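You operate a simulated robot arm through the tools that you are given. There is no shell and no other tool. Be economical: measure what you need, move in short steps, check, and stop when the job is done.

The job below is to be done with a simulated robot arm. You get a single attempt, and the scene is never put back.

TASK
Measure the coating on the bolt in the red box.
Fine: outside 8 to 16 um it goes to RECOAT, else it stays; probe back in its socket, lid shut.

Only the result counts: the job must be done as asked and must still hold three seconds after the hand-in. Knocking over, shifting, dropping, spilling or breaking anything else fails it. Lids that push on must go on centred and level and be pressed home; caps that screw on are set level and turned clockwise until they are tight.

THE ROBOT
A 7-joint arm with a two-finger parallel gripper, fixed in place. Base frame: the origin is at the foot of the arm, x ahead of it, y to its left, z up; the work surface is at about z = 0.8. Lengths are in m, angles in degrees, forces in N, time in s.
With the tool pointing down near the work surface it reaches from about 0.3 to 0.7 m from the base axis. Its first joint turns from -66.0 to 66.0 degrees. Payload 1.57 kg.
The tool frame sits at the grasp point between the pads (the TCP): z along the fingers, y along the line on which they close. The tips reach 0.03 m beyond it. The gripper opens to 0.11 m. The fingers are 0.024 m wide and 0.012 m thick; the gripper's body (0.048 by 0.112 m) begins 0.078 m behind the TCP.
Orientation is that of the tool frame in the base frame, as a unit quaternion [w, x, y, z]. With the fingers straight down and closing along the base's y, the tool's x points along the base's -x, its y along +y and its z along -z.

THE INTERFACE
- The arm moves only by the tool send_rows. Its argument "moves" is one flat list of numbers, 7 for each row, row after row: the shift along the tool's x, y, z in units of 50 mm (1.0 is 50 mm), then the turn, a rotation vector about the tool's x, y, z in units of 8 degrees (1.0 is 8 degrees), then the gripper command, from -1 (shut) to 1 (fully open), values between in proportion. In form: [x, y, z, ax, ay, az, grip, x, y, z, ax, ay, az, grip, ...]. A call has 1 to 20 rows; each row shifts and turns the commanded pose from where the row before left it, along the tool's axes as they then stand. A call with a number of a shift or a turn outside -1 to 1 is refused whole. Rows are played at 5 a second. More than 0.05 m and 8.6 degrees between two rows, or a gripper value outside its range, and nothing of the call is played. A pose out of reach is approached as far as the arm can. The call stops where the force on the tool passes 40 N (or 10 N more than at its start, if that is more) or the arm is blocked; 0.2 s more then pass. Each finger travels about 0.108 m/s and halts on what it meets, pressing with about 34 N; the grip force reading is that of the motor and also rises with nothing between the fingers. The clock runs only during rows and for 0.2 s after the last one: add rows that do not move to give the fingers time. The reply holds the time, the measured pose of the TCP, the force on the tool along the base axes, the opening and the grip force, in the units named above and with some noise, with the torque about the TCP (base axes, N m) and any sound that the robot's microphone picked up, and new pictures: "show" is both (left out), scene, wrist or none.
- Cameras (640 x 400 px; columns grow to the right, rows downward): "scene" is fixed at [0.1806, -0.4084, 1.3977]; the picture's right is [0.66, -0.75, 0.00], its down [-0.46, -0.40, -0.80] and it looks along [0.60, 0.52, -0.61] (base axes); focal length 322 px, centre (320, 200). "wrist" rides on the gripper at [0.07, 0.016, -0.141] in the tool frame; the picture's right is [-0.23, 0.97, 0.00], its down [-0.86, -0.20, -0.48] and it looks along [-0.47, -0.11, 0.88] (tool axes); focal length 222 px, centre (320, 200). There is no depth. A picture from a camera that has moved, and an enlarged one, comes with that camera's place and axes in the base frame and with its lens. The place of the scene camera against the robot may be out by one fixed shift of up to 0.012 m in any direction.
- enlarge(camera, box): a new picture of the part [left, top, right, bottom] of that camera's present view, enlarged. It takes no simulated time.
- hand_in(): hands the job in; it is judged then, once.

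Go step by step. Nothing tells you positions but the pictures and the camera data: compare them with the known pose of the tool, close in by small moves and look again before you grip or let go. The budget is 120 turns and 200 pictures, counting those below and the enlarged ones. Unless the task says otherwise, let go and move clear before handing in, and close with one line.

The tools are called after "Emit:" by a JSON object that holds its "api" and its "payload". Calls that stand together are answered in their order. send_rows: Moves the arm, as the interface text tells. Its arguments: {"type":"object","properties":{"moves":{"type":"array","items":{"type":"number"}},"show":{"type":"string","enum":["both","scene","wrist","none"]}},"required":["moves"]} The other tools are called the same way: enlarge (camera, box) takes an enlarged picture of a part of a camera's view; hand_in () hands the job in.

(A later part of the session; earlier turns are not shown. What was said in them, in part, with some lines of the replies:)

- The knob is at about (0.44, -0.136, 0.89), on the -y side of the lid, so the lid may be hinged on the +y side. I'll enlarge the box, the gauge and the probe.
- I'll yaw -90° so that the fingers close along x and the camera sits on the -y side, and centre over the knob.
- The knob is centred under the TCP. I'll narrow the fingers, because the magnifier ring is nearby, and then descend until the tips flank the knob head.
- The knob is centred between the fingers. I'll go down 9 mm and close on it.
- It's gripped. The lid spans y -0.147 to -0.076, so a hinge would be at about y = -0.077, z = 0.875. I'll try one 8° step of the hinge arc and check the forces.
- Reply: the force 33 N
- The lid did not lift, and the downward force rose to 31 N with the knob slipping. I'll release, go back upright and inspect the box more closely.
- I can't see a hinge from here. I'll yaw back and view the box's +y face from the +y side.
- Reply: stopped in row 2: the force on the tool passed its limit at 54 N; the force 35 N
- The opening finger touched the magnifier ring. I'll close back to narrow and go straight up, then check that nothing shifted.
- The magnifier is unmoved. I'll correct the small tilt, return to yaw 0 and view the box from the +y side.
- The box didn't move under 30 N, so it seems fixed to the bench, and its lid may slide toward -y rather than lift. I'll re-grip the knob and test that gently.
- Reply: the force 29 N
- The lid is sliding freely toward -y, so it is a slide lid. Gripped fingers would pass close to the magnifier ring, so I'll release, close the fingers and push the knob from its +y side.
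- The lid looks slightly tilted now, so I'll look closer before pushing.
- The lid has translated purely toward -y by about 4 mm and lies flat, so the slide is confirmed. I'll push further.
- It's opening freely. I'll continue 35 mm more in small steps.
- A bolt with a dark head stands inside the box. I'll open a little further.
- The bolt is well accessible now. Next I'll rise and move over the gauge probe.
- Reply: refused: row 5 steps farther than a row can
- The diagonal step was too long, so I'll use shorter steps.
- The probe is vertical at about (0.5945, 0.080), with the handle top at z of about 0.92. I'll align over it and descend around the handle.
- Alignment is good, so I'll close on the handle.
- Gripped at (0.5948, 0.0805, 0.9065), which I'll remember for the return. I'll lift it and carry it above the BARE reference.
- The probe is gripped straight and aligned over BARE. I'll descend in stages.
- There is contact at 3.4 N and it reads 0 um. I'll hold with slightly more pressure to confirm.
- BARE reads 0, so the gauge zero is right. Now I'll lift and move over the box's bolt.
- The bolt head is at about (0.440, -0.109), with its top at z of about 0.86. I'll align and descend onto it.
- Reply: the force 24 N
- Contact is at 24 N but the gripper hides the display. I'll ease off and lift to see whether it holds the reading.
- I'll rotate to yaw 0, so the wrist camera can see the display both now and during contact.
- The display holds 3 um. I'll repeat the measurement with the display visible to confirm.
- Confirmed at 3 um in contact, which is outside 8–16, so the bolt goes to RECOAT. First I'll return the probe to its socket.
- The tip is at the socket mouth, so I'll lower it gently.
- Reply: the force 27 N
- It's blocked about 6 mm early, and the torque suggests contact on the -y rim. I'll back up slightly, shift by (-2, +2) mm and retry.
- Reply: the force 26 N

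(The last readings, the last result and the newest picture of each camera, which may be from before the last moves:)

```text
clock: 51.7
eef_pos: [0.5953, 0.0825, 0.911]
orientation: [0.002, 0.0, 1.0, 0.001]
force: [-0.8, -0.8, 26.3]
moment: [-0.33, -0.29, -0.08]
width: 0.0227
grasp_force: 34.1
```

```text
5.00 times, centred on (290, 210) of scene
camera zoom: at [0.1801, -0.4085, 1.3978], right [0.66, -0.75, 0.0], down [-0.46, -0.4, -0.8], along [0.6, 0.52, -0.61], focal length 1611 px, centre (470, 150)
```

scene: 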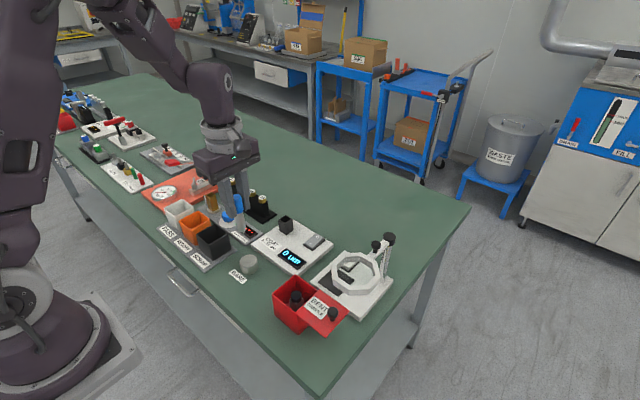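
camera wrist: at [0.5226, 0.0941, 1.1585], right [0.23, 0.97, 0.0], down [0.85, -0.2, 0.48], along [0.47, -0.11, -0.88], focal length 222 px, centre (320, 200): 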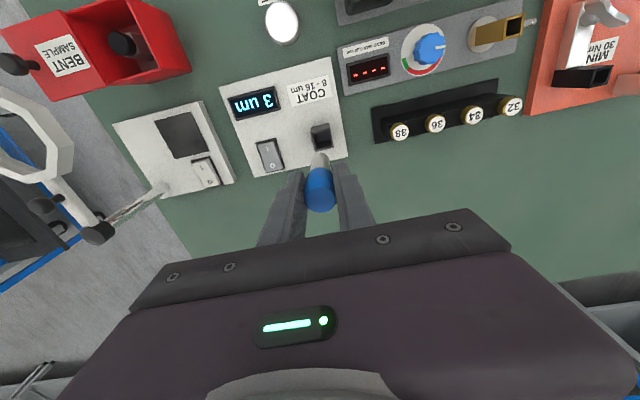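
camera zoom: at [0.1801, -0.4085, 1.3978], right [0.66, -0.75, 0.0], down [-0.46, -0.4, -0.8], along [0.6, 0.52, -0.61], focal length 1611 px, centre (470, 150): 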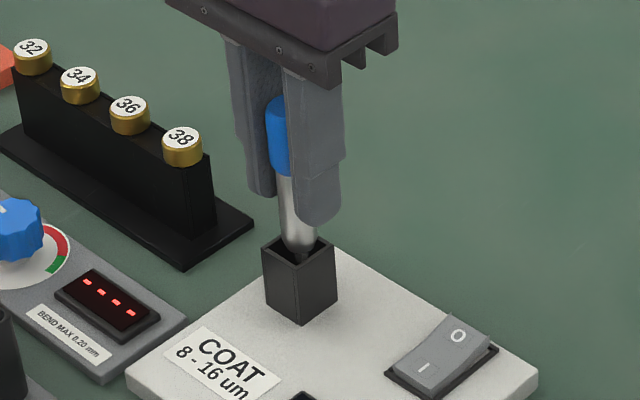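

The probe caught the socket rim and slid up about 20 mm in the grip. I'll raise it a little and inspect the tip against the hole.

Emit:
{"api": "send_rows", "payload": {"moves": [0, 0, -0.16, 0, 0, 0, -1, 0, 0, 0, 0, 0, 0, -1], "show": "none"}}

Emit:
{"api": "enlarge", "payload": {"camera": "scene", "box": [268, 195, 308, 240]}}

Emit:
{"api": "enlarge", "payload": {"camera": "wrist", "box": [290, 130, 350, 190]}}

```text
clock: 52.3
eef_pos: [0.5947, 0.0819, 0.917]
orientation: [-0.001, -0.001, 1.0, 0.0]
force: [0.3, 0.0, -0.4]
moment: [-0.01, 0.01, 0.03]
width: 0.0228
grasp_force: 34.3
```

```text
8.89 times, centred on (288, 218) of scene
camera zoom: at [0.1806, -0.4084, 1.3977], right [0.66, -0.75, 0.0], down [-0.46, -0.4, -0.8], along [0.6, 0.52, -0.61], focal length 2863 px, centre (604, 44)
```

zoom: 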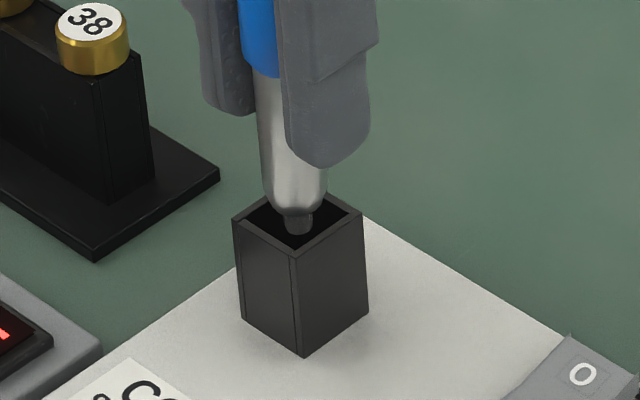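

```text
6.67 times, centred on (320, 160) of wrist
camera zoom: at [0.5252, 0.0972, 1.057], right [0.23, 0.97, 0.0], down [0.86, -0.2, 0.48], along [0.47, -0.11, -0.88], focal length 1481 px, centre (320, 467)
```

zoom: 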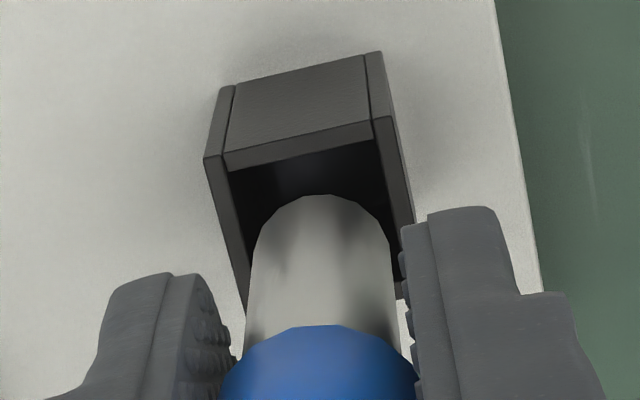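

The shaft (about 16.7 mm) fits the hole (about 18.7 mm) with only ±1 mm clearance. I estimate it sits about 0.8 mm too far in +x and +y, so I'll correct that and lower gently.

Emit:
{"api": "send_rows", "payload": {"moves": [0.014, -0.018, 0, 0, 0, 0, -1, 0, 0, 0, 0, 0, 0, -1, 0, 0, 0.06, 0, 0, 0, -1, 0, 0, 0.06, 0, 0, 0, -1, 0, 0, 0.04, 0, 0, 0, -1, 0, 0, 0, 0, 0, 0, -1], "show": "none"}}

Emit:
{"api": "enlarge", "payload": {"camera": "scene", "box": [268, 195, 308, 240]}}

Emit:
{"api": "enlarge", "payload": {"camera": "wrist", "box": [290, 130, 350, 190]}}

```text
clock: 53.7
eef_pos: [0.5935, 0.0822, 0.9084]
orientation: [0.0, 0.0, 1.0, 0.0]
force: [0.2, 0.3, -1.1]
moment: [-0.01, 0.02, -0.04]
width: 0.0225
grasp_force: 34.2
```

```text
8.89 times, centred on (288, 218) of scene
camera zoom: at [0.1806, -0.4084, 1.3977], right [0.66, -0.75, 0.0], down [-0.46, -0.4, -0.8], along [0.6, 0.52, -0.61], focal length 2863 px, centre (604, 44)
```

zoom: 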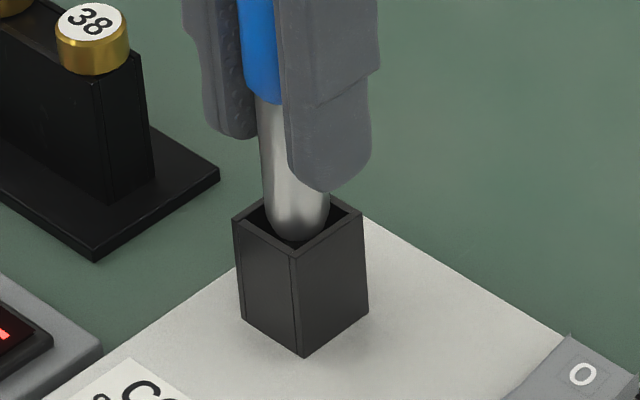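

```text
6.67 times, centred on (320, 160) of wrist
camera zoom: at [0.524, 0.0961, 1.0495], right [0.23, 0.97, 0.0], down [0.85, -0.2, 0.48], along [0.47, -0.11, -0.88], focal length 1481 px, centre (320, 467)
```

zoom: 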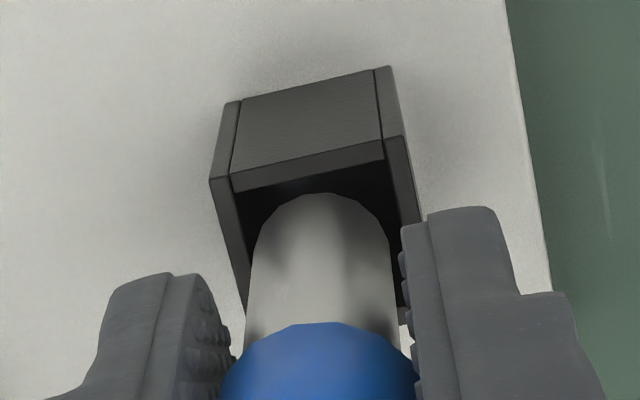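

The shaft is entering the hole with no force, so I'll continue down.

Emit:
{"api": "send_rows", "payload": {"moves": [0, 0, 0.06, 0, 0, 0, -1, 0, 0, 0.06, 0, 0, 0, -1, 0, 0, 0.06, 0, 0, 0, -1, 0, 0, 0, 0, 0, 0, -1], "show": "none"}}

Emit:
{"api": "enlarge", "payload": {"camera": "scene", "box": [250, 170, 330, 250]}}

```text
clock: 54.7
eef_pos: [0.5944, 0.0825, 0.8996]
orientation: [0.0, 0.0, 1.0, 0.0]
force: [-0.4, 0.3, -0.9]
moment: [0.0, 0.01, -0.01]
width: 0.023
grasp_force: 33.8
```

```text
5.00 times, centred on (290, 210) of scene
camera zoom: at [0.1806, -0.4084, 1.3977], right [0.66, -0.75, 0.0], down [-0.46, -0.4, -0.8], along [0.6, 0.52, -0.61], focal length 1611 px, centre (470, 150)
```

zoom: 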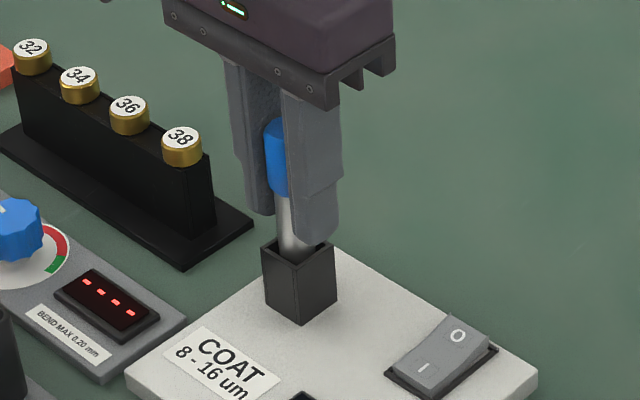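

Emit:
{"api": "send_rows", "payload": {"moves": [0, 0, 0.06, 0, 0, 0, -1, 0, 0, 0.06, 0, 0, 0, -1, 0, 0, 0.04, 0, 0, 0, -1, 0, 0, 0, 0, 0, 0, -1], "show": "none"}}

Emit:
{"api": "enlarge", "payload": {"camera": "scene", "box": [250, 170, 330, 250]}}

```text
clock: 55.7
eef_pos: [0.5944, 0.0818, 0.8929]
orientation: [0.0, 0.001, 1.0, 0.0]
force: [0.5, 0.9, -1.2]
moment: [-0.02, -0.02, 0.0]
width: 0.0227
grasp_force: 34.0
```

```text
5.00 times, centred on (290, 210) of scene
camera zoom: at [0.1806, -0.4084, 1.3977], right [0.66, -0.75, 0.0], down [-0.46, -0.4, -0.8], along [0.6, 0.52, -0.61], focal length 1611 px, centre (470, 150)
```

zoom: 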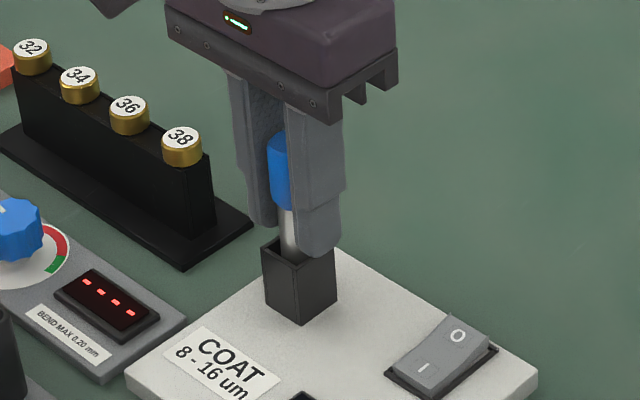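

It's nearly seated at the original height. I'll open the fingers to let it settle, then rise.

Emit:
{"api": "send_rows", "payload": {"moves": [0, 0, 0, 0, 0, 0, -0.45, 0, 0, 0, 0, 0, 0, -0.1, 0, 0, 0, 0, 0, 0, -0.1, 0, 0, -0.6, 0, 0, 0, -0.1, 0, 0, -0.8, 0, 0, 0, -0.1, 0, 0, -0.8, 0, 0, 0, -0.1, 0, 0, 0, 0, 0, 0, -0.1], "show": "none"}}

Emit:
{"api": "enlarge", "payload": {"camera": "scene", "box": [240, 170, 340, 260]}}

```text
clock: 57.3
eef_pos: [0.5948, 0.0828, 1.0018]
orientation: [0.0, 0.0, 1.0, 0.0]
force: [-0.6, -0.3, 0.7]
moment: [-0.01, -0.01, -0.02]
width: 0.0496
grasp_force: 0.3
```

```text
4.44 times, centred on (290, 215) of scene
camera zoom: at [0.1806, -0.4084, 1.3977], right [0.66, -0.75, 0.0], down [-0.46, -0.4, -0.8], along [0.6, 0.52, -0.61], focal length 1432 px, centre (453, 133)
```

zoom: 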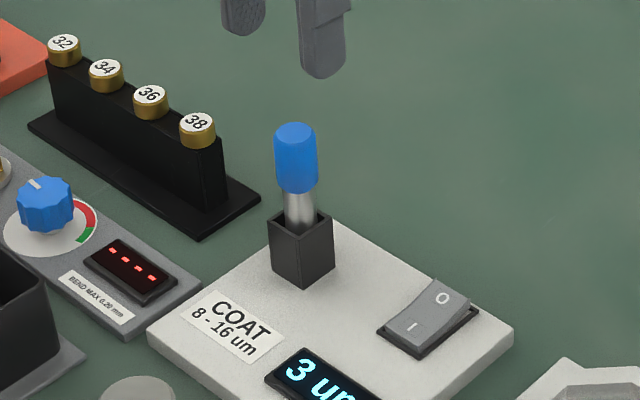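

The probe is seated exactly as before. Next I'll go back over the box at yaw -90, with a narrow opening, to pick the bolt.

Emit:
{"api": "send_rows", "payload": {"moves": [0.6, -0.75, 0, 0, 0, 0, -0.38, 0.6, -0.75, 0, 0, 0, 0, -0.38, 0.6, -0.75, 0, 0, 0, 0, -0.38, 0.6, -0.75, 0, 0, 0, 0, -0.38, 0.68, -0.6, 0, 0, 0, 0, -0.38, 0, -0.24, 0, 0, 0, -0.9375, -0.38, 0, 0, 0, 0, 0, -0.9375, -0.38, 0, 0, 0, 0, 0, -0.9375, -0.38, 0, 0, 0, 0, 0, -0.9375, -0.38, 0, 0, 0, 0, 0, -0.9375, -0.38, 0, 0, 0, 0, 0, -0.9375, -0.38, 0, 0, 0, 0, 0, -0.9375, -0.38, 0, 0, 0, 0, 0, -0.9375, -0.38, 0, 0, 0, 0, 0, -0.9375, -0.38, 0, 0, 0, 0, 0, -0.9375, -0.38, 0, 0, 0, 0, 0, -0.9375, -0.38, 0, 0, 0, 0, 0, -0.9375, -0.38, 0, 0, 0.6, 0, 0, 0, -0.38, 0, 0, 0, 0, 0, 0, -0.38], "show": "wrist"}}

Emit:
{"api": "enlarge", "payload": {"camera": "wrist", "box": [250, 80, 390, 220]}}

Emit:
{"api": "enlarge", "payload": {"camera": "scene", "box": [240, 220, 350, 330]}}

```text
clock: 61.3
eef_pos: [0.44, -0.1105, 0.9725]
orientation: [0.0, 0.707, -0.707, 0.0]
force: [0.5, 0.4, 0.8]
moment: [-0.01, 0.0, 0.03]
width: 0.034
grasp_force: 0.1
camera wrist: at [0.4231, -0.1816, 1.1128], right [-0.97, 0.23, 0.0], down [0.2, 0.86, 0.48], along [0.11, 0.47, -0.88], focal length 222 px, centre (320, 200)
```

wrist: 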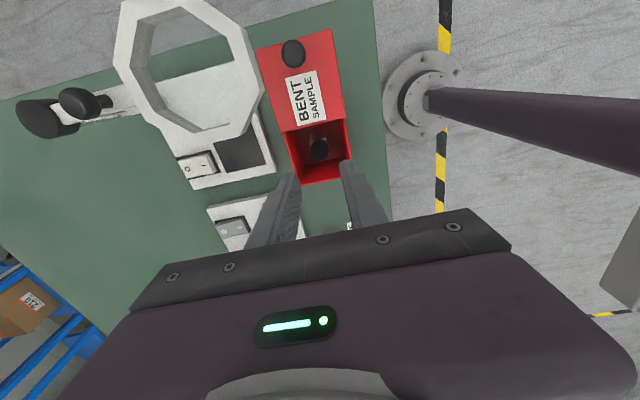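

```text
2.86 times, centred on (320, 150) of wrist
camera zoom: at [0.4231, -0.1816, 1.1128], right [-0.97, 0.23, 0.0], down [0.2, 0.86, 0.48], along [0.11, 0.47, -0.88], focal length 635 px, centre (320, 343)
```

zoom: 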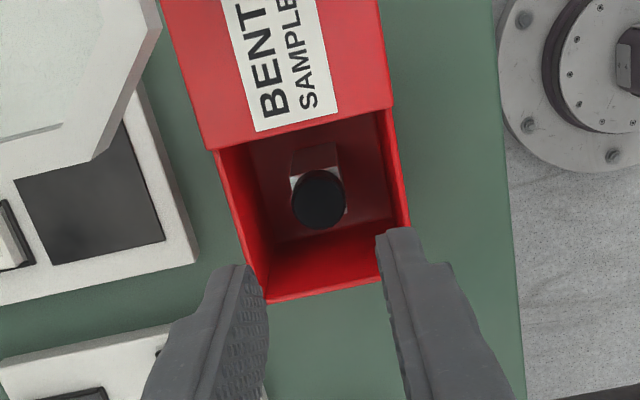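

```text
3.64 times, centred on (295, 275) of scene
camera zoom: at [0.1806, -0.4084, 1.3977], right [0.66, -0.75, 0.0], down [-0.46, -0.4, -0.8], along [0.6, 0.52, -0.61], focal length 1171 px, centre (411, -73)
```

zoom: 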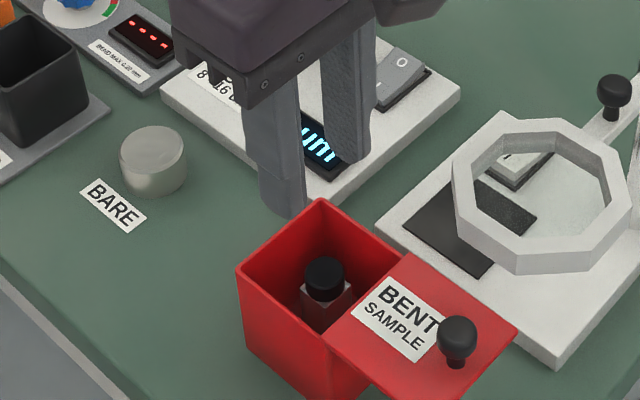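

Emit:
{"api": "send_rows", "payload": {"moves": [0.03, 0, 0.6, 0, 0, 0, -0.38, 0, 0, 0.6, 0, 0, 0, -0.38, 0, 0, 0, 0, 0, 0, -0.38], "show": "none"}}

Emit:
{"api": "enlarge", "payload": {"camera": "wrist", "box": [250, 110, 390, 250]}}

Emit:
{"api": "enlarge", "payload": {"camera": "scene", "box": [240, 220, 350, 330]}}

```text
clock: 62.1
eef_pos: [0.4393, -0.1102, 0.9121]
orientation: [-0.001, -0.707, 0.707, 0.0]
force: [-0.1, 0.7, 0.1]
moment: [-0.01, 0.02, -0.01]
width: 0.034
grasp_force: 0.1
```

```text
2.86 times, centred on (320, 180) of wrist
camera zoom: at [0.424, -0.1809, 1.0529], right [-0.97, 0.23, 0.0], down [0.2, 0.85, 0.48], along [0.11, 0.47, -0.88], focal length 635 px, centre (320, 257)
```

zoom: 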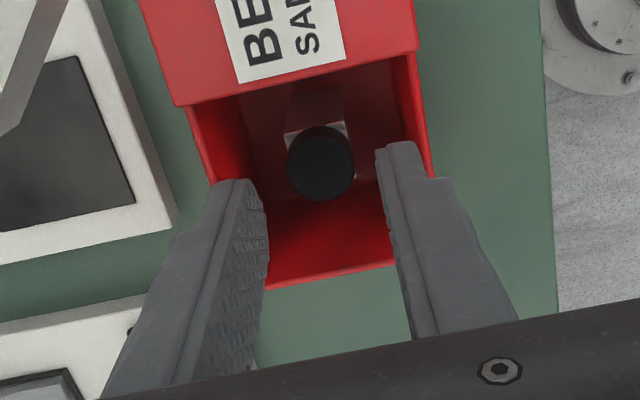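

```text
3.64 times, centred on (295, 275) of scene
camera zoom: at [0.1806, -0.4084, 1.3977], right [0.66, -0.75, 0.0], down [-0.46, -0.4, -0.8], along [0.6, 0.52, -0.61], focal length 1171 px, centre (411, -73)
```

zoom: 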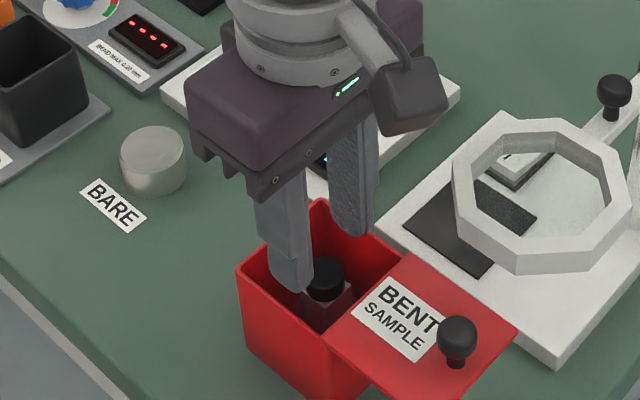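

Emit:
{"api": "send_rows", "payload": {"moves": [0.01, 0, 0.2, 0, 0, 0, -0.38, 0, 0, 0.2, 0, 0, 0, -0.38, 0, 0, 0.12, 0, 0, 0, -0.38, 0, 0, 0, 0, 0, 0, -0.38], "show": "none"}}

Emit:
{"api": "enlarge", "payload": {"camera": "wrist", "box": [250, 130, 390, 250]}}

Emit:
{"api": "enlarge", "payload": {"camera": "scene", "box": [265, 255, 335, 325]}}

```text
clock: 63.1
eef_pos: [0.4386, -0.1117, 0.8875]
orientation: [0.001, 0.707, -0.707, 0.001]
force: [0.2, 0.9, 0.4]
moment: [-0.02, 0.01, 0.04]
width: 0.0342
grasp_force: 0.1
```

```text
3.33 times, centred on (320, 190) of wrist
camera zoom: at [0.4235, -0.1833, 1.0272], right [-0.97, 0.23, 0.0], down [0.2, 0.85, 0.48], along [0.11, 0.47, -0.88], focal length 740 px, centre (320, 233)
```

zoom: 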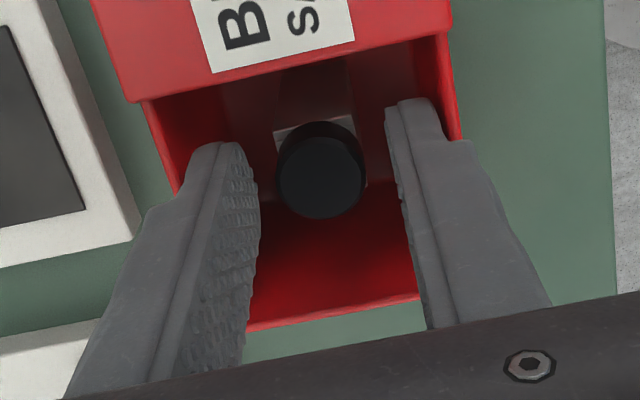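

```text
5.71 times, centred on (300, 290) of scene
camera zoom: at [0.1806, -0.4084, 1.3977], right [0.66, -0.75, 0.0], down [-0.46, -0.4, -0.8], along [0.6, 0.52, -0.61], focal length 1841 px, centre (434, -314)
```

zoom: 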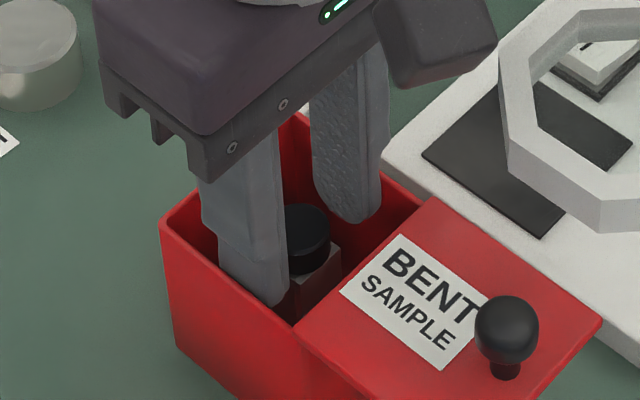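

The head is centred between the pads. I'll close and then lift a little.

Emit:
{"api": "send_rows", "payload": {"moves": [0, 0, 0, 0, 0, 0, -0.6, 0, 0, 0, 0, 0, 0, -1, 0, 0, 0, 0, 0, 0, -1, 0, 0, -0.15, 0, 0, 0, -1, 0, 0, -0.15, 0, 0, 0, -1, 0, 0, 0, 0, 0, 0, -1], "show": "none"}}

Emit:
{"api": "enlarge", "payload": {"camera": "wrist", "box": [250, 130, 390, 250]}}

Emit:
{"api": "enlarge", "payload": {"camera": "scene", "box": [255, 245, 335, 325]}}

```text
clock: 64.5
eef_pos: [0.4384, -0.113, 0.9017]
orientation: [0.0, 0.707, -0.707, 0.0]
force: [0.0, -0.1, -1.2]
moment: [0.01, 0.0, -0.01]
width: 0.0207
grasp_force: 34.3
```

```text
3.33 times, centred on (320, 190) of wrist
camera zoom: at [0.4233, -0.1836, 1.0419], right [-0.97, 0.23, 0.0], down [0.2, 0.85, 0.48], along [0.11, 0.47, -0.88], focal length 740 px, centre (320, 233)
```

zoom: 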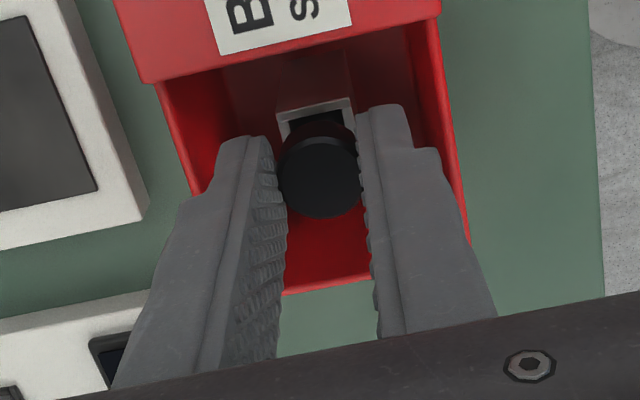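

```text
5.00 times, centred on (295, 285) of scene
camera zoom: at [0.1806, -0.4084, 1.3977], right [0.66, -0.75, 0.0], down [-0.46, -0.4, -0.8], along [0.6, 0.52, -0.61], focal length 1611 px, centre (445, -225)
```

zoom: 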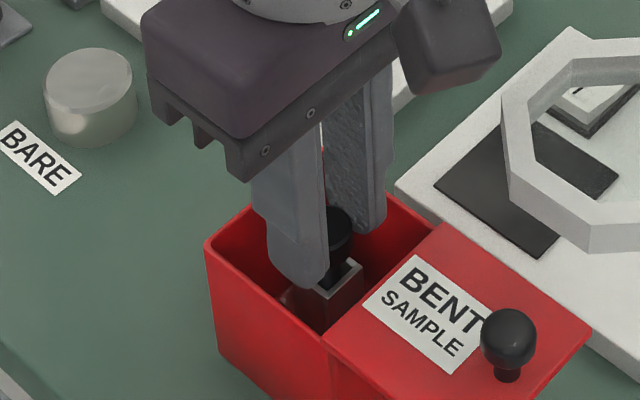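

The bolt is coming out of its holder. I'll lift it clear and carry it toward RECOAT.

Emit:
{"api": "send_rows", "payload": {"moves": [0, 0, -0.4, 0, 0, 0, -1, 0, 0, -0.8, 0, 0, 0, -1, 0, 0, -0.8, 0, 0, 0, -1, 0, 0, -0.8, 0, 0, 0, -1, -0.9, 0, 0, 0, 0, 0, -1, -0.9, 0, 0, 0, 0, 0, -1, -0.9, 0, 0, 0, 0, 0, -1, -0.9, 0, 0, 0, 0, 0, -1, -0.9, 0, 0, 0, 0, 0, -1, -0.9, 0, 0, 0, 0, 0, -1, -0.9, 0, 0, 0, 0, 0, -1, 0, 0, 0, 0, 0, 0, -1]}}

Emit:
{"api": "enlarge", "payload": {"camera": "wrist", "box": [230, 60, 430, 230]}}

Emit:
{"api": "enlarge", "payload": {"camera": "scene", "box": [140, 170, 260, 280]}}

```text
clock: 67.1
eef_pos: [0.4397, 0.2026, 1.0389]
orientation: [0.0, -0.707, 0.707, 0.0]
force: [0.2, 0.3, -0.4]
moment: [-0.01, -0.01, -0.05]
width: 0.0204
grasp_force: 34.0
camera wrist: at [0.4235, 0.1316, 1.1799], right [-0.97, 0.23, 0.0], down [0.2, 0.85, 0.48], along [0.11, 0.47, -0.88], focal length 222 px, centre (320, 200)
```

scene: 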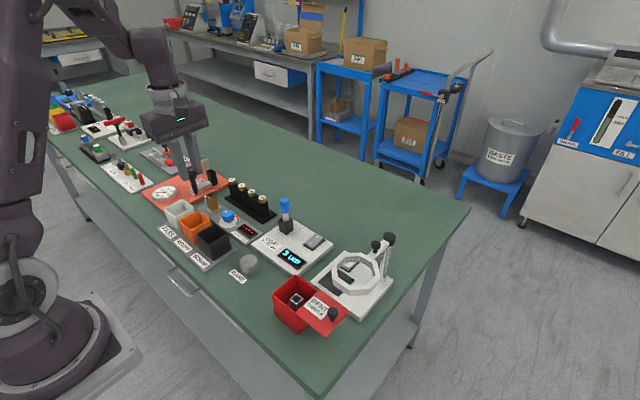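
wrist: 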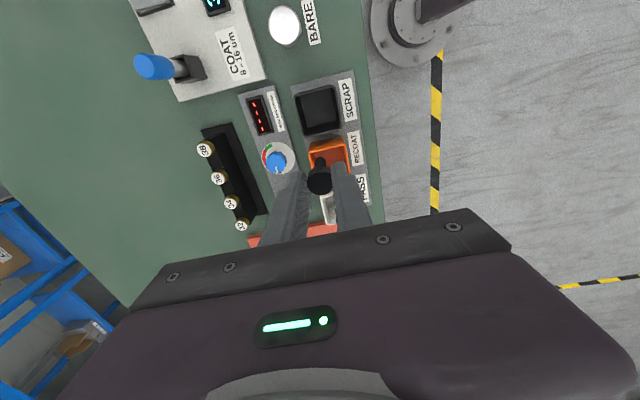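

```text
2.35 times, centred on (330, 145) of wrist
camera zoom: at [0.4235, 0.1316, 1.1799], right [-0.97, 0.23, 0.0], down [0.2, 0.85, 0.48], along [0.11, 0.47, -0.88], focal length 523 px, centre (296, 329)
```

zoom: 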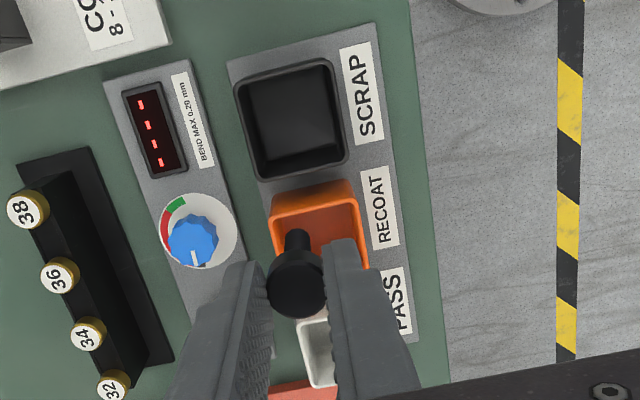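

```text
3.64 times, centred on (200, 225) of scene
camera zoom: at [0.1806, -0.4084, 1.3977], right [0.66, -0.75, 0.0], down [-0.46, -0.4, -0.8], along [0.6, 0.52, -0.61], focal length 1171 px, centre (756, 109)
```

zoom: 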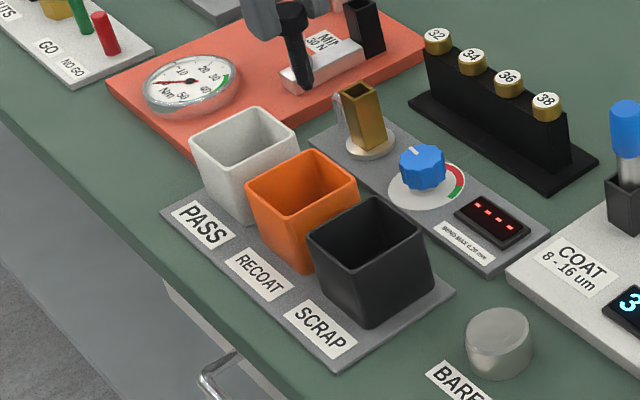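

The RECOAT bin centre is at about (0.433, 0.238), with its rim at z of about 0.855. I'll align over it and check.

Emit:
{"api": "send_rows", "payload": {"moves": [-0.71, 0.13, 0, 0, 0, 0, -1, 0, 0, 0.8, 0, 0, 0, -1, 0, 0, 0.5, 0, 0, 0, -1, 0, 0, 0, 0, 0, 0, -1], "show": "none"}}

Emit:
{"api": "enlarge", "payload": {"camera": "wrist", "box": [230, 60, 430, 230]}}

Emit:
{"api": "enlarge", "payload": {"camera": "scene", "box": [150, 160, 250, 270]}}

```text
clock: 68.1
eef_pos: [0.4337, 0.2377, 0.9771]
orientation: [0.0, 0.707, -0.707, 0.001]
force: [-0.3, -0.3, -1.2]
moment: [-0.04, 0.01, -0.01]
width: 0.0206
grasp_force: 34.4
```

```text
2.35 times, centred on (330, 145) of wrist
camera zoom: at [0.4178, 0.1653, 1.1175], right [-0.97, 0.23, 0.0], down [0.2, 0.85, 0.48], along [0.11, 0.47, -0.88], focal length 523 px, centre (296, 329)
```

zoom: 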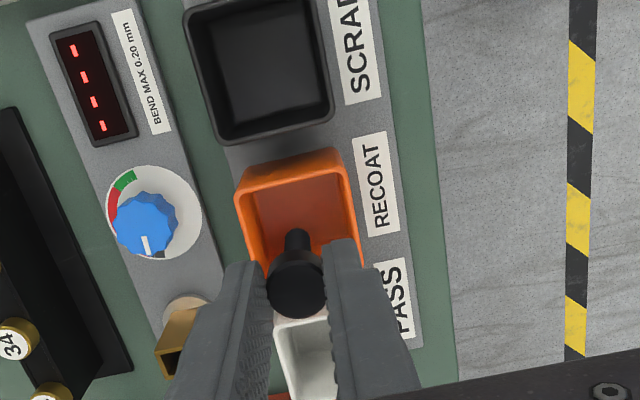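

```text
3.64 times, centred on (200, 215) of scene
camera zoom: at [0.1806, -0.4084, 1.3977], right [0.66, -0.75, 0.0], down [-0.46, -0.4, -0.8], along [0.6, 0.52, -0.61], focal length 1171 px, centre (756, 146)
```

zoom: 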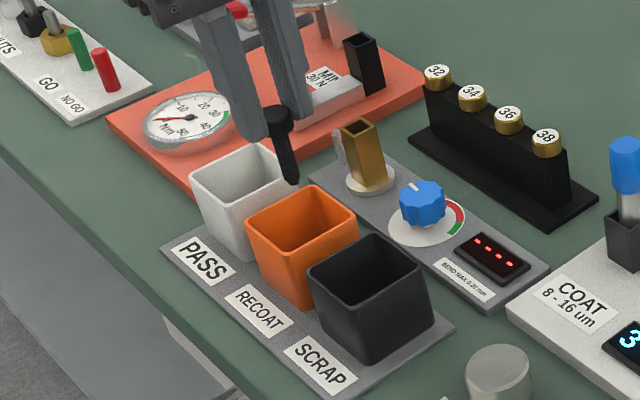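

I'll shift 4 mm in +y and lower the bolt into the bin.

Emit:
{"api": "send_rows", "payload": {"moves": [-0.08, 0, 0.5, 0, 0, 0, -1, 0, 0, 0.5, 0, 0, 0, -1, 0, 0, 0.3, 0, 0, 0, -1, 0, 0, 0, 0, 0, 0, -1], "show": "none"}}

Emit:
{"api": "enlarge", "payload": {"camera": "wrist", "box": [230, 90, 430, 230]}}

Emit:
{"api": "enlarge", "payload": {"camera": "scene", "box": [150, 160, 250, 270]}}

```text
clock: 69.1
eef_pos: [0.4335, 0.2418, 0.9112]
orientation: [-0.001, 0.707, -0.707, 0.0]
force: [-0.5, 0.2, 0.4]
moment: [0.01, -0.03, 0.02]
width: 0.0205
grasp_force: 33.6
```

```text
2.86 times, centred on (330, 160) of wrist
camera zoom: at [0.4177, 0.171, 1.0519], right [-0.97, 0.23, 0.0], down [0.2, 0.85, 0.48], along [0.11, 0.47, -0.88], focal length 635 px, centre (291, 314)
```

zoom: 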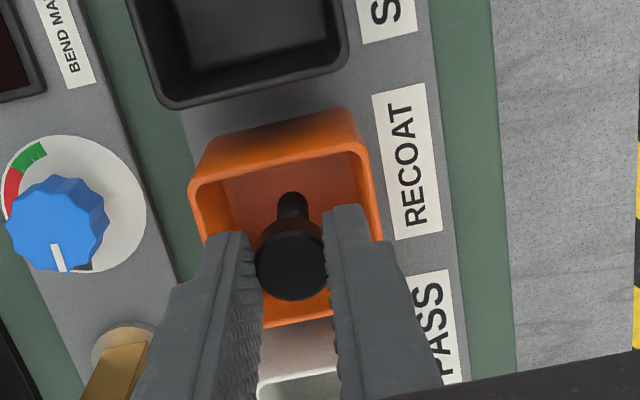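

```text
3.64 times, centred on (200, 215) of scene
camera zoom: at [0.1806, -0.4084, 1.3977], right [0.66, -0.75, 0.0], down [-0.46, -0.4, -0.8], along [0.6, 0.52, -0.61], focal length 1171 px, centre (756, 146)
```

zoom: 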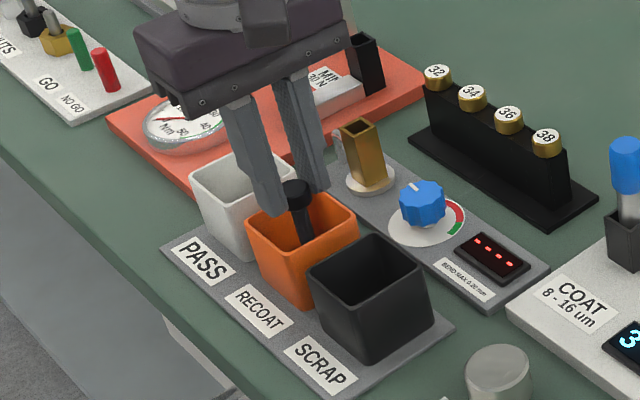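

Emit:
{"api": "send_rows", "payload": {"moves": [0, 0, 0.1, 0, 0, 0, -1, 0, 0, 0.1, 0, 0, 0, -1, 0, 0, 0.08, 0, 0, 0, -1, 0, 0, 0, 0, 0, 0, -1], "show": "none"}}

Emit:
{"api": "enlarge", "payload": {"camera": "scene", "box": [170, 180, 230, 250]}}

Emit:
{"api": "enlarge", "payload": {"camera": "wrist", "box": [250, 110, 390, 230]}}

```text
clock: 70.1
eef_pos: [0.4344, 0.2429, 0.8979]
orientation: [-0.001, -0.707, 0.707, 0.001]
force: [0.0, 0.3, 0.1]
moment: [-0.02, 0.02, 0.0]
width: 0.0203
grasp_force: 33.9
```

```text
5.71 times, centred on (200, 215) of scene
camera zoom: at [0.1806, -0.4084, 1.3977], right [0.66, -0.75, 0.0], down [-0.46, -0.4, -0.8], along [0.6, 0.52, -0.61], focal length 1841 px, centre (1006, 114)
```

zoom: 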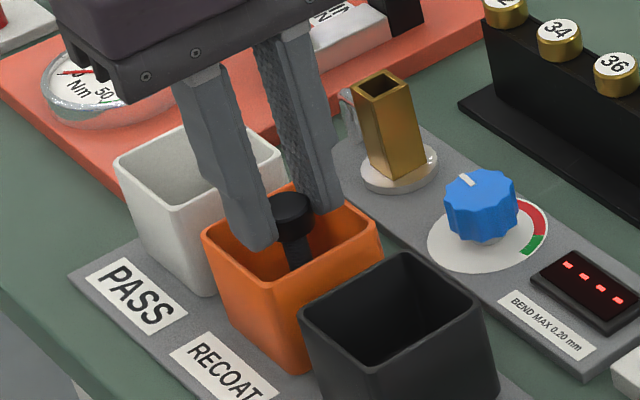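

```text
3.33 times, centred on (320, 170) of wrist
camera zoom: at [0.4177, 0.1709, 1.038], right [-0.97, 0.23, 0.0], down [0.2, 0.85, 0.48], along [0.11, 0.47, -0.88], focal length 740 px, centre (320, 300)
```

zoom: 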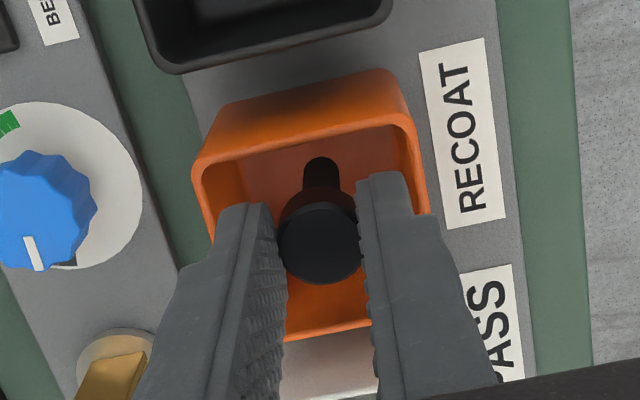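

Emit:
{"api": "send_rows", "payload": {"moves": [0, 0, 0.08, 0, 0, 0, -1, 0, 0, 0, 0, 0, 0, -1, 0, 0, 0, 0, 0, 0, -0.5, 0, 0, 0, 0, 0, 0, -0.2, 0, 0, 0, 0, 0, 0, -0.2, 0, 0, -0.6, 0, 0, 0, -0.2, 0, 0, -0.8, 0, 0, 0, -0.2, 0, 0, -0.8, 0, 0, 0, -0.2, 0, 0, 0, 0, 0, 0, -0.2], "show": "none"}}

Emit:
{"api": "enlarge", "payload": {"camera": "scene", "box": [150, 160, 250, 270]}}

Emit:
{"api": "enlarge", "payload": {"camera": "wrist", "box": [250, 90, 390, 230]}}

```text
clock: 72.1
eef_pos: [0.4318, 0.2408, 1.005]
orientation: [-0.001, 0.707, -0.707, 0.0]
force: [-0.2, 0.2, 0.0]
moment: [-0.02, -0.05, 0.02]
width: 0.044
grasp_force: 0.1
```

```text
3.64 times, centred on (200, 215) of scene
camera zoom: at [0.1806, -0.4084, 1.3977], right [0.66, -0.75, 0.0], down [-0.46, -0.4, -0.8], along [0.6, 0.52, -0.61], focal length 1171 px, centre (756, 146)
```

zoom: 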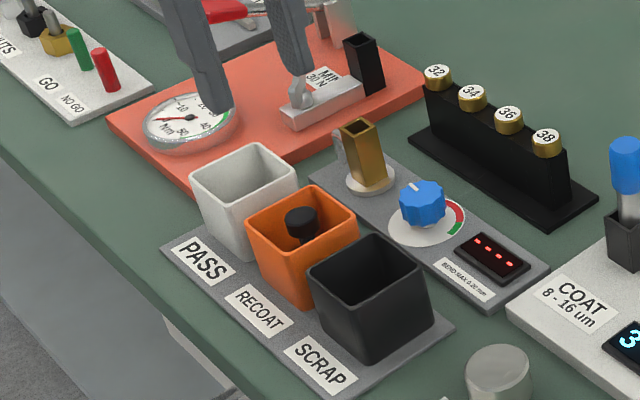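

```text
2.86 times, centred on (320, 160) of wrist
camera zoom: at [0.4164, 0.1701, 1.1448], right [-0.97, 0.23, 0.0], down [0.2, 0.85, 0.48], along [0.11, 0.47, -0.88], focal length 635 px, centre (320, 314)
```

zoom: 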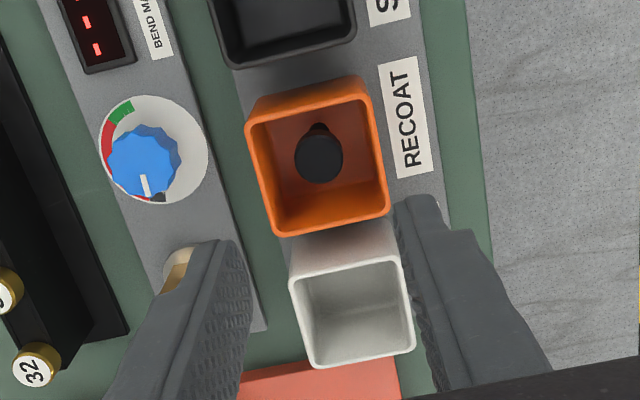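

The bolt stands in RECOAT. Now I'll go to the -y side of the lid knob with closed fingers to push the lid shut.

Emit:
{"api": "send_rows", "payload": {"moves": [0, 0, -0.7, 0, 0, 0, -1, 0.865, -0.1, 0, 0, 0, 0, -1, 0.865, -0.07, 0, 0, 0, 0, -1, 0.865, 0, 0, 0, 0, 0, -1, 0.865, 0, 0, 0, 0, 0, -1, 0.865, 0, 0, 0, 0, 0, -1, 0.865, 0, 0, 0, 0, 0, -1, 0.865, 0, 0, 0, 0, 0, -1, 0.865, 0, 0, 0, 0, 0, -1, 0.865, 0, 0, 0, 0, 0, -1, 0.865, 0, 0, 0, 0, 0, -1, 0.865, 0, 0, 0, 0, 0, -1, 0, 0, 0, 0, 0, 0, -1], "show": "wrist"}}

Emit:
{"api": "enlarge", "payload": {"camera": "wrist", "box": [230, 80, 410, 220]}}

Emit:
{"api": "enlarge", "payload": {"camera": "scene", "box": [240, 220, 370, 340]}}

```text
clock: 74.9
eef_pos: [0.441, -0.2349, 1.0378]
orientation: [0.0, -0.707, 0.707, 0.0]
force: [0.7, 0.6, 1.0]
moment: [0.0, 0.02, 0.01]
width: 0.0001
grasp_force: 21.3
camera wrist: at [0.4265, -0.3064, 1.1781], right [-0.97, 0.23, 0.0], down [0.2, 0.85, 0.48], along [0.11, 0.47, -0.88], focal length 222 px, centre (320, 200)
```

wrist: 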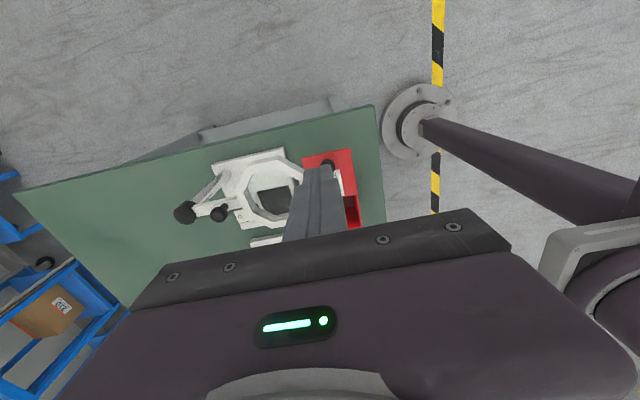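

```text
2.86 times, centred on (320, 150) of wrist
camera zoom: at [0.4265, -0.3064, 1.1781], right [-0.97, 0.23, 0.0], down [0.2, 0.85, 0.48], along [0.11, 0.47, -0.88], focal length 635 px, centre (320, 343)
```

zoom: 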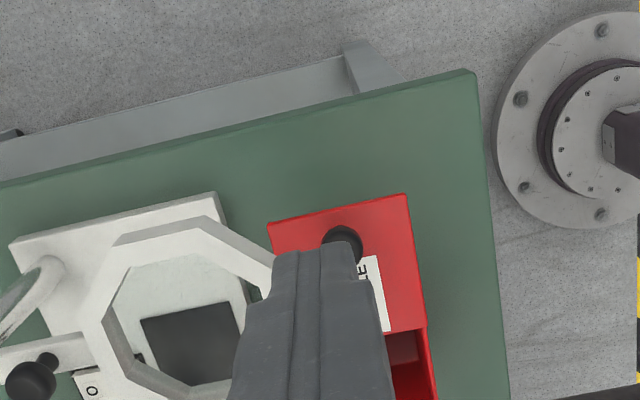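

```text
3.33 times, centred on (305, 280) of scene
camera zoom: at [0.1806, -0.4084, 1.3977], right [0.66, -0.75, 0.0], down [-0.46, -0.4, -0.8], along [0.6, 0.52, -0.61], focal length 1074 px, centre (370, -67)
```

zoom: 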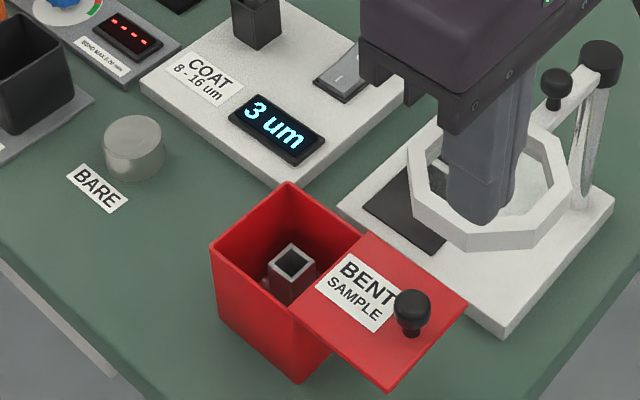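

The knob is at about (0.44, -0.202), so I'll descend behind it.

Emit:
{"api": "send_rows", "payload": {"moves": [0, 0, 0.8, 0, 0, 0, -1, 0, 0, 0.8, 0, 0, 0, -1, 0, 0, 0.6, 0, 0, 0, -1, 0, 0, 0.26, 0, 0, 0, -1, 0, 0, 0, 0, 0, 0, -1], "show": "none"}}

Emit:
{"api": "enlarge", "payload": {"camera": "wrist", "box": [230, 80, 410, 220]}}

Emit:
{"api": "enlarge", "payload": {"camera": "scene", "box": [240, 220, 370, 340]}}

```text
clock: 76.1
eef_pos: [0.4414, -0.2322, 0.9143]
orientation: [0.001, 0.707, -0.707, 0.0]
force: [-0.8, 0.5, 0.6]
moment: [0.01, -0.01, -0.02]
width: 0.0001
grasp_force: 21.2
```

```text
2.86 times, centred on (320, 150) of wrist
camera zoom: at [0.4254, -0.3036, 1.0547], right [-0.97, 0.23, 0.0], down [0.2, 0.85, 0.48], along [0.11, 0.47, -0.88], focal length 635 px, centre (320, 343)
```

zoom: 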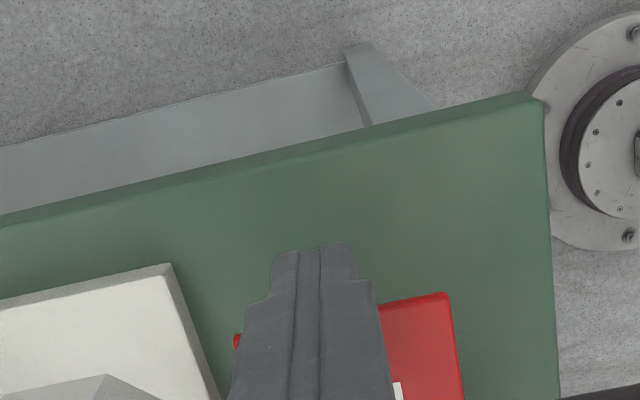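

```text
3.33 times, centred on (305, 280) of scene
camera zoom: at [0.1806, -0.4084, 1.3977], right [0.66, -0.75, 0.0], down [-0.46, -0.4, -0.8], along [0.6, 0.52, -0.61], focal length 1074 px, centre (370, -67)
```

zoom: 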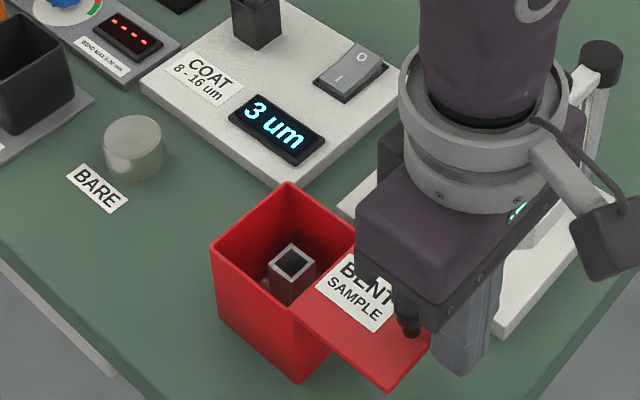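

I'll push the lid in +y with 5 mm steps.

Emit:
{"api": "send_rows", "payload": {"moves": [-0.1, 0, 0, 0, 0, 0, -1, -0.1, 0, 0, 0, 0, 0, -1, -0.1, 0, 0, 0, 0, 0, -1, -0.1, 0, 0, 0, 0, 0, -1, -0.1, 0, 0, 0, 0, 0, -1, -0.1, 0, 0, 0, 0, 0, -1, -0.1, 0, 0, 0, 0, 0, -1, -0.1, 0, 0, 0, 0, 0, -1, -0.1, 0, 0, 0, 0, 0, -1, -0.1, 0, 0, 0, 0, 0, -1, -0.1, 0, 0, 0, 0, 0, -1, -0.1, 0, 0, 0, 0, 0, -1, -0.1, 0, 0, 0, 0, 0, -1, 0, 0, 0, 0, 0, 0, -1], "show": "none"}}

Emit:
{"api": "enlarge", "payload": {"camera": "scene", "box": [240, 220, 370, 340]}}

```text
clock: 79.1
eef_pos: [0.4427, -0.1674, 0.9153]
orientation: [0.0, -0.707, 0.708, 0.0]
force: [0.3, -1.0, 0.2]
moment: [-0.02, 0.03, 0.0]
width: 0.0
grasp_force: 21.5
```

```text
3.33 times, centred on (305, 280) of scene
camera zoom: at [0.1806, -0.4084, 1.3977], right [0.66, -0.75, 0.0], down [-0.46, -0.4, -0.8], along [0.6, 0.52, -0.61], focal length 1074 px, centre (370, -67)
```

zoom: 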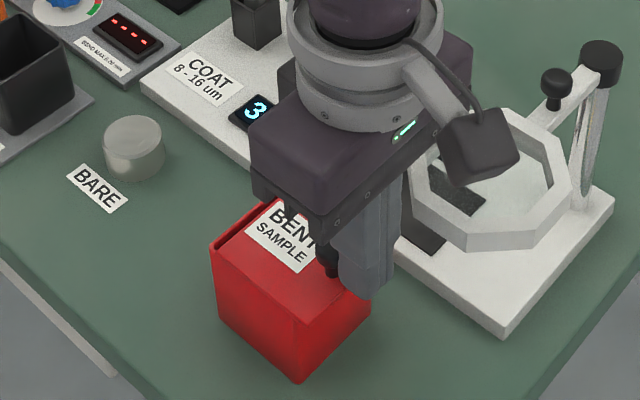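

Emit:
{"api": "send_rows", "payload": {"moves": [-0.04, 0, 0, 0, 0, 0, -1, -0.04, 0, 0, 0, 0, 0, -1, -0.04, 0, 0, 0, 0, 0, -1, -0.04, 0, 0, 0, 0, 0, -1, 0, 0, 0, 0, 0, 0, -1], "show": "none"}}

Emit:
{"api": "enlarge", "payload": {"camera": "scene", "box": [265, 265, 325, 335]}}

```text
clock: 80.3
eef_pos: [0.4421, -0.1593, 0.916]
orientation: [0.0, -0.707, 0.707, -0.001]
force: [0.1, -0.1, -0.3]
moment: [-0.01, 0.05, 0.02]
width: 0.0
grasp_force: 21.4
```

```text
5.71 times, centred on (295, 300) of scene
camera zoom: at [0.1806, -0.4084, 1.3977], right [0.66, -0.75, 0.0], down [-0.46, -0.4, -0.8], along [0.6, 0.52, -0.61], focal length 1841 px, centre (463, -371)
```

zoom: 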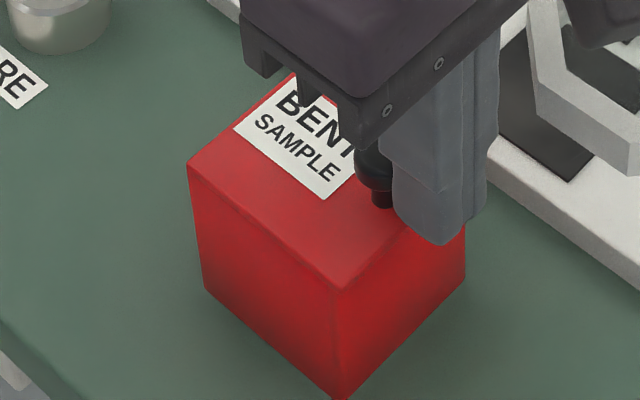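

Emit:
{"api": "send_rows", "payload": {"moves": [-0.03, 0, 0, 0, 0, 0, -1, -0.03, 0, 0, 0, 0, 0, -1, -0.03, 0, 0, 0, 0, 0, -1, 0, 0, 0, 0, 0, 0, -1], "show": "none"}}

Emit:
{"api": "enlarge", "payload": {"camera": "scene", "box": [265, 265, 325, 335]}}

```text
clock: 81.3
eef_pos: [0.442, -0.1562, 0.9169]
orientation: [0.0, 0.707, -0.707, 0.0]
force: [1.2, -3.9, -1.8]
moment: [-0.07, 0.02, 0.03]
width: 0.0001
grasp_force: 21.4
```

```text
5.71 times, centred on (295, 300) of scene
camera zoom: at [0.1806, -0.4085, 1.3977], right [0.66, -0.75, 0.0], down [-0.46, -0.4, -0.8], along [0.6, 0.52, -0.61], focal length 1841 px, centre (463, -371)
```

zoom: 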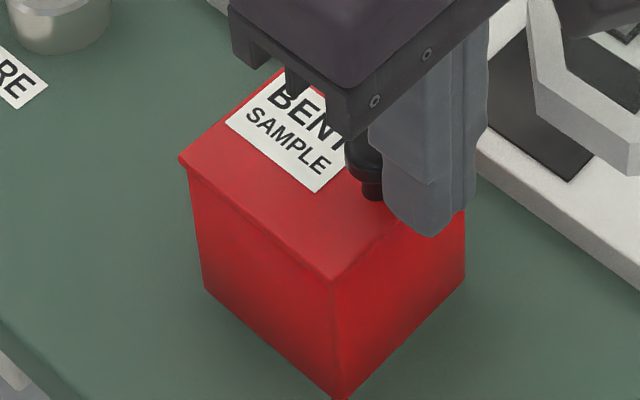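

The lid is back at its starting position and resistance is rising. I'll give a last nudge, back off and rise clear.

Emit:
{"api": "send_rows", "payload": {"moves": [-0.02, 0, 0, 0, 0, 0, -1, 0, 0, 0, 0, 0, 0, -1, 0.2, 0, 0, 0, 0, 0, -1, 0, 0, -0.6, 0, 0, 0, -1, 0, 0, -0.9, 0, 0, 0, -1, 0, 0, -0.9, 0, 0, 0, -1, -0.6, 0, 0, 0, 0, 0, -1, 0, 0.8, 0, 0, 0, 0, -1, 0, 0.8, 0, 0, 0, 0, -1, 0, 0, 0, 0, 0, 0, -1]}}

Emit:
{"api": "enlarge", "payload": {"camera": "scene", "box": [220, 190, 400, 340]}}

Emit:
{"api": "enlarge", "payload": {"camera": "scene", "box": [265, 265, 325, 335]}}

Emit:
{"api": "enlarge", "payload": {"camera": "scene", "box": [140, 150, 290, 290]}}

```text
clock: 83.5
eef_pos: [0.3603, -0.1361, 1.0358]
orientation: [0.0, 0.707, -0.707, 0.0]
force: [0.1, 0.2, -0.3]
moment: [-0.03, -0.02, -0.02]
width: 0.0001
grasp_force: 21.1
camera wrist: at [0.3449, -0.2067, 1.1766], right [-0.97, 0.23, 0.0], down [0.2, 0.85, 0.48], along [0.11, 0.47, -0.88], focal length 222 px, centre (320, 200)
```

scene: 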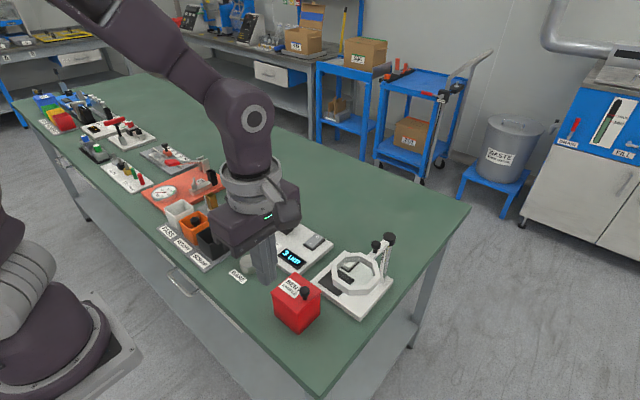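
wrist: 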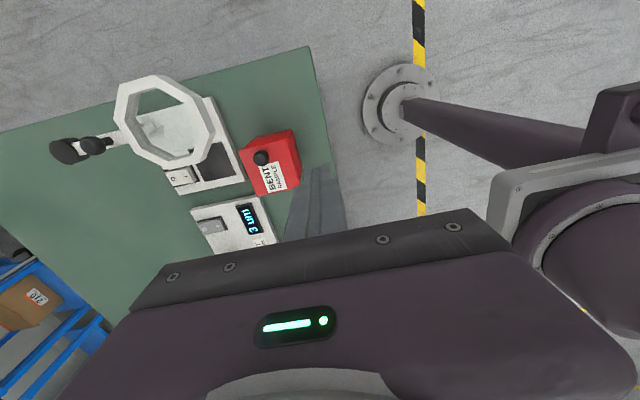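

```text
2.67 times, centred on (310, 265) of scene
camera zoom: at [0.1806, -0.4084, 1.3977], right [0.66, -0.75, 0.0], down [-0.46, -0.4, -0.8], along [0.6, 0.52, -0.61], focal length 859 px, centre (347, 27)
```

zoom: 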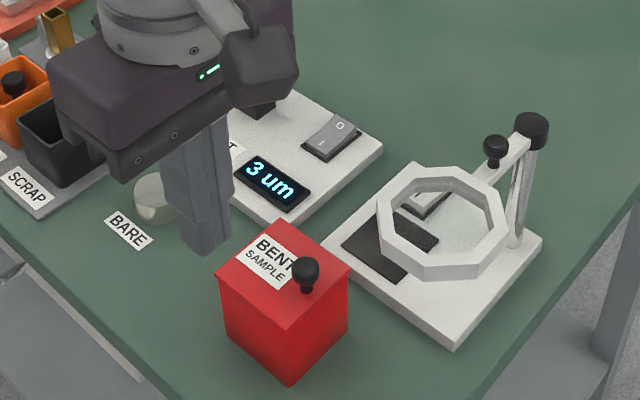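

```text
5.71 times, centred on (295, 300) of scene
camera zoom: at [0.1806, -0.4084, 1.3977], right [0.66, -0.75, 0.0], down [-0.46, -0.4, -0.8], along [0.6, 0.52, -0.61], focal length 1841 px, centre (463, -371)
```

zoom: 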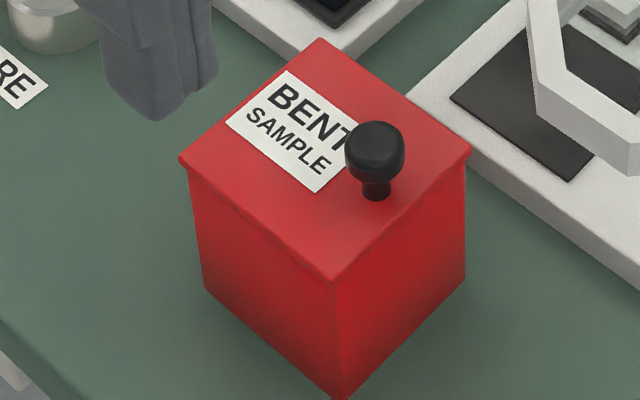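

```text
2.86 times, centred on (215, 220) of scene
camera zoom: at [0.1806, -0.4084, 1.3977], right [0.66, -0.75, 0.0], down [-0.46, -0.4, -0.8], along [0.6, 0.52, -0.61], focal length 920 px, centre (620, 143)
```

zoom: 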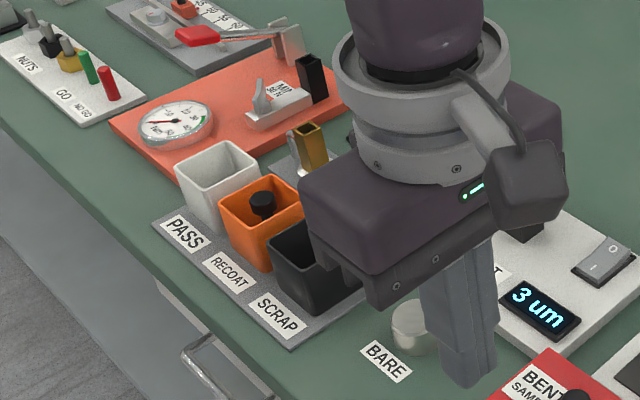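

The lid is shut where it started, the bolt is in RECOAT, the probe was seen seated when I let go of it, and everything else looks unmoved. I'm handing in.

Emit:
{"api": "hand_in", "payload": {}}

```text
The job is handed in.
```

The bolt's coating measured 3 um, below the 8–16 um range (the gauge read 0 on BARE), so I put it in RECOAT, returned the probe to its socket and shut the lid. While I was trying the lid, an opening finger bumped the magnifier ring at about 54 N; it doesn't look moved in the pictures.
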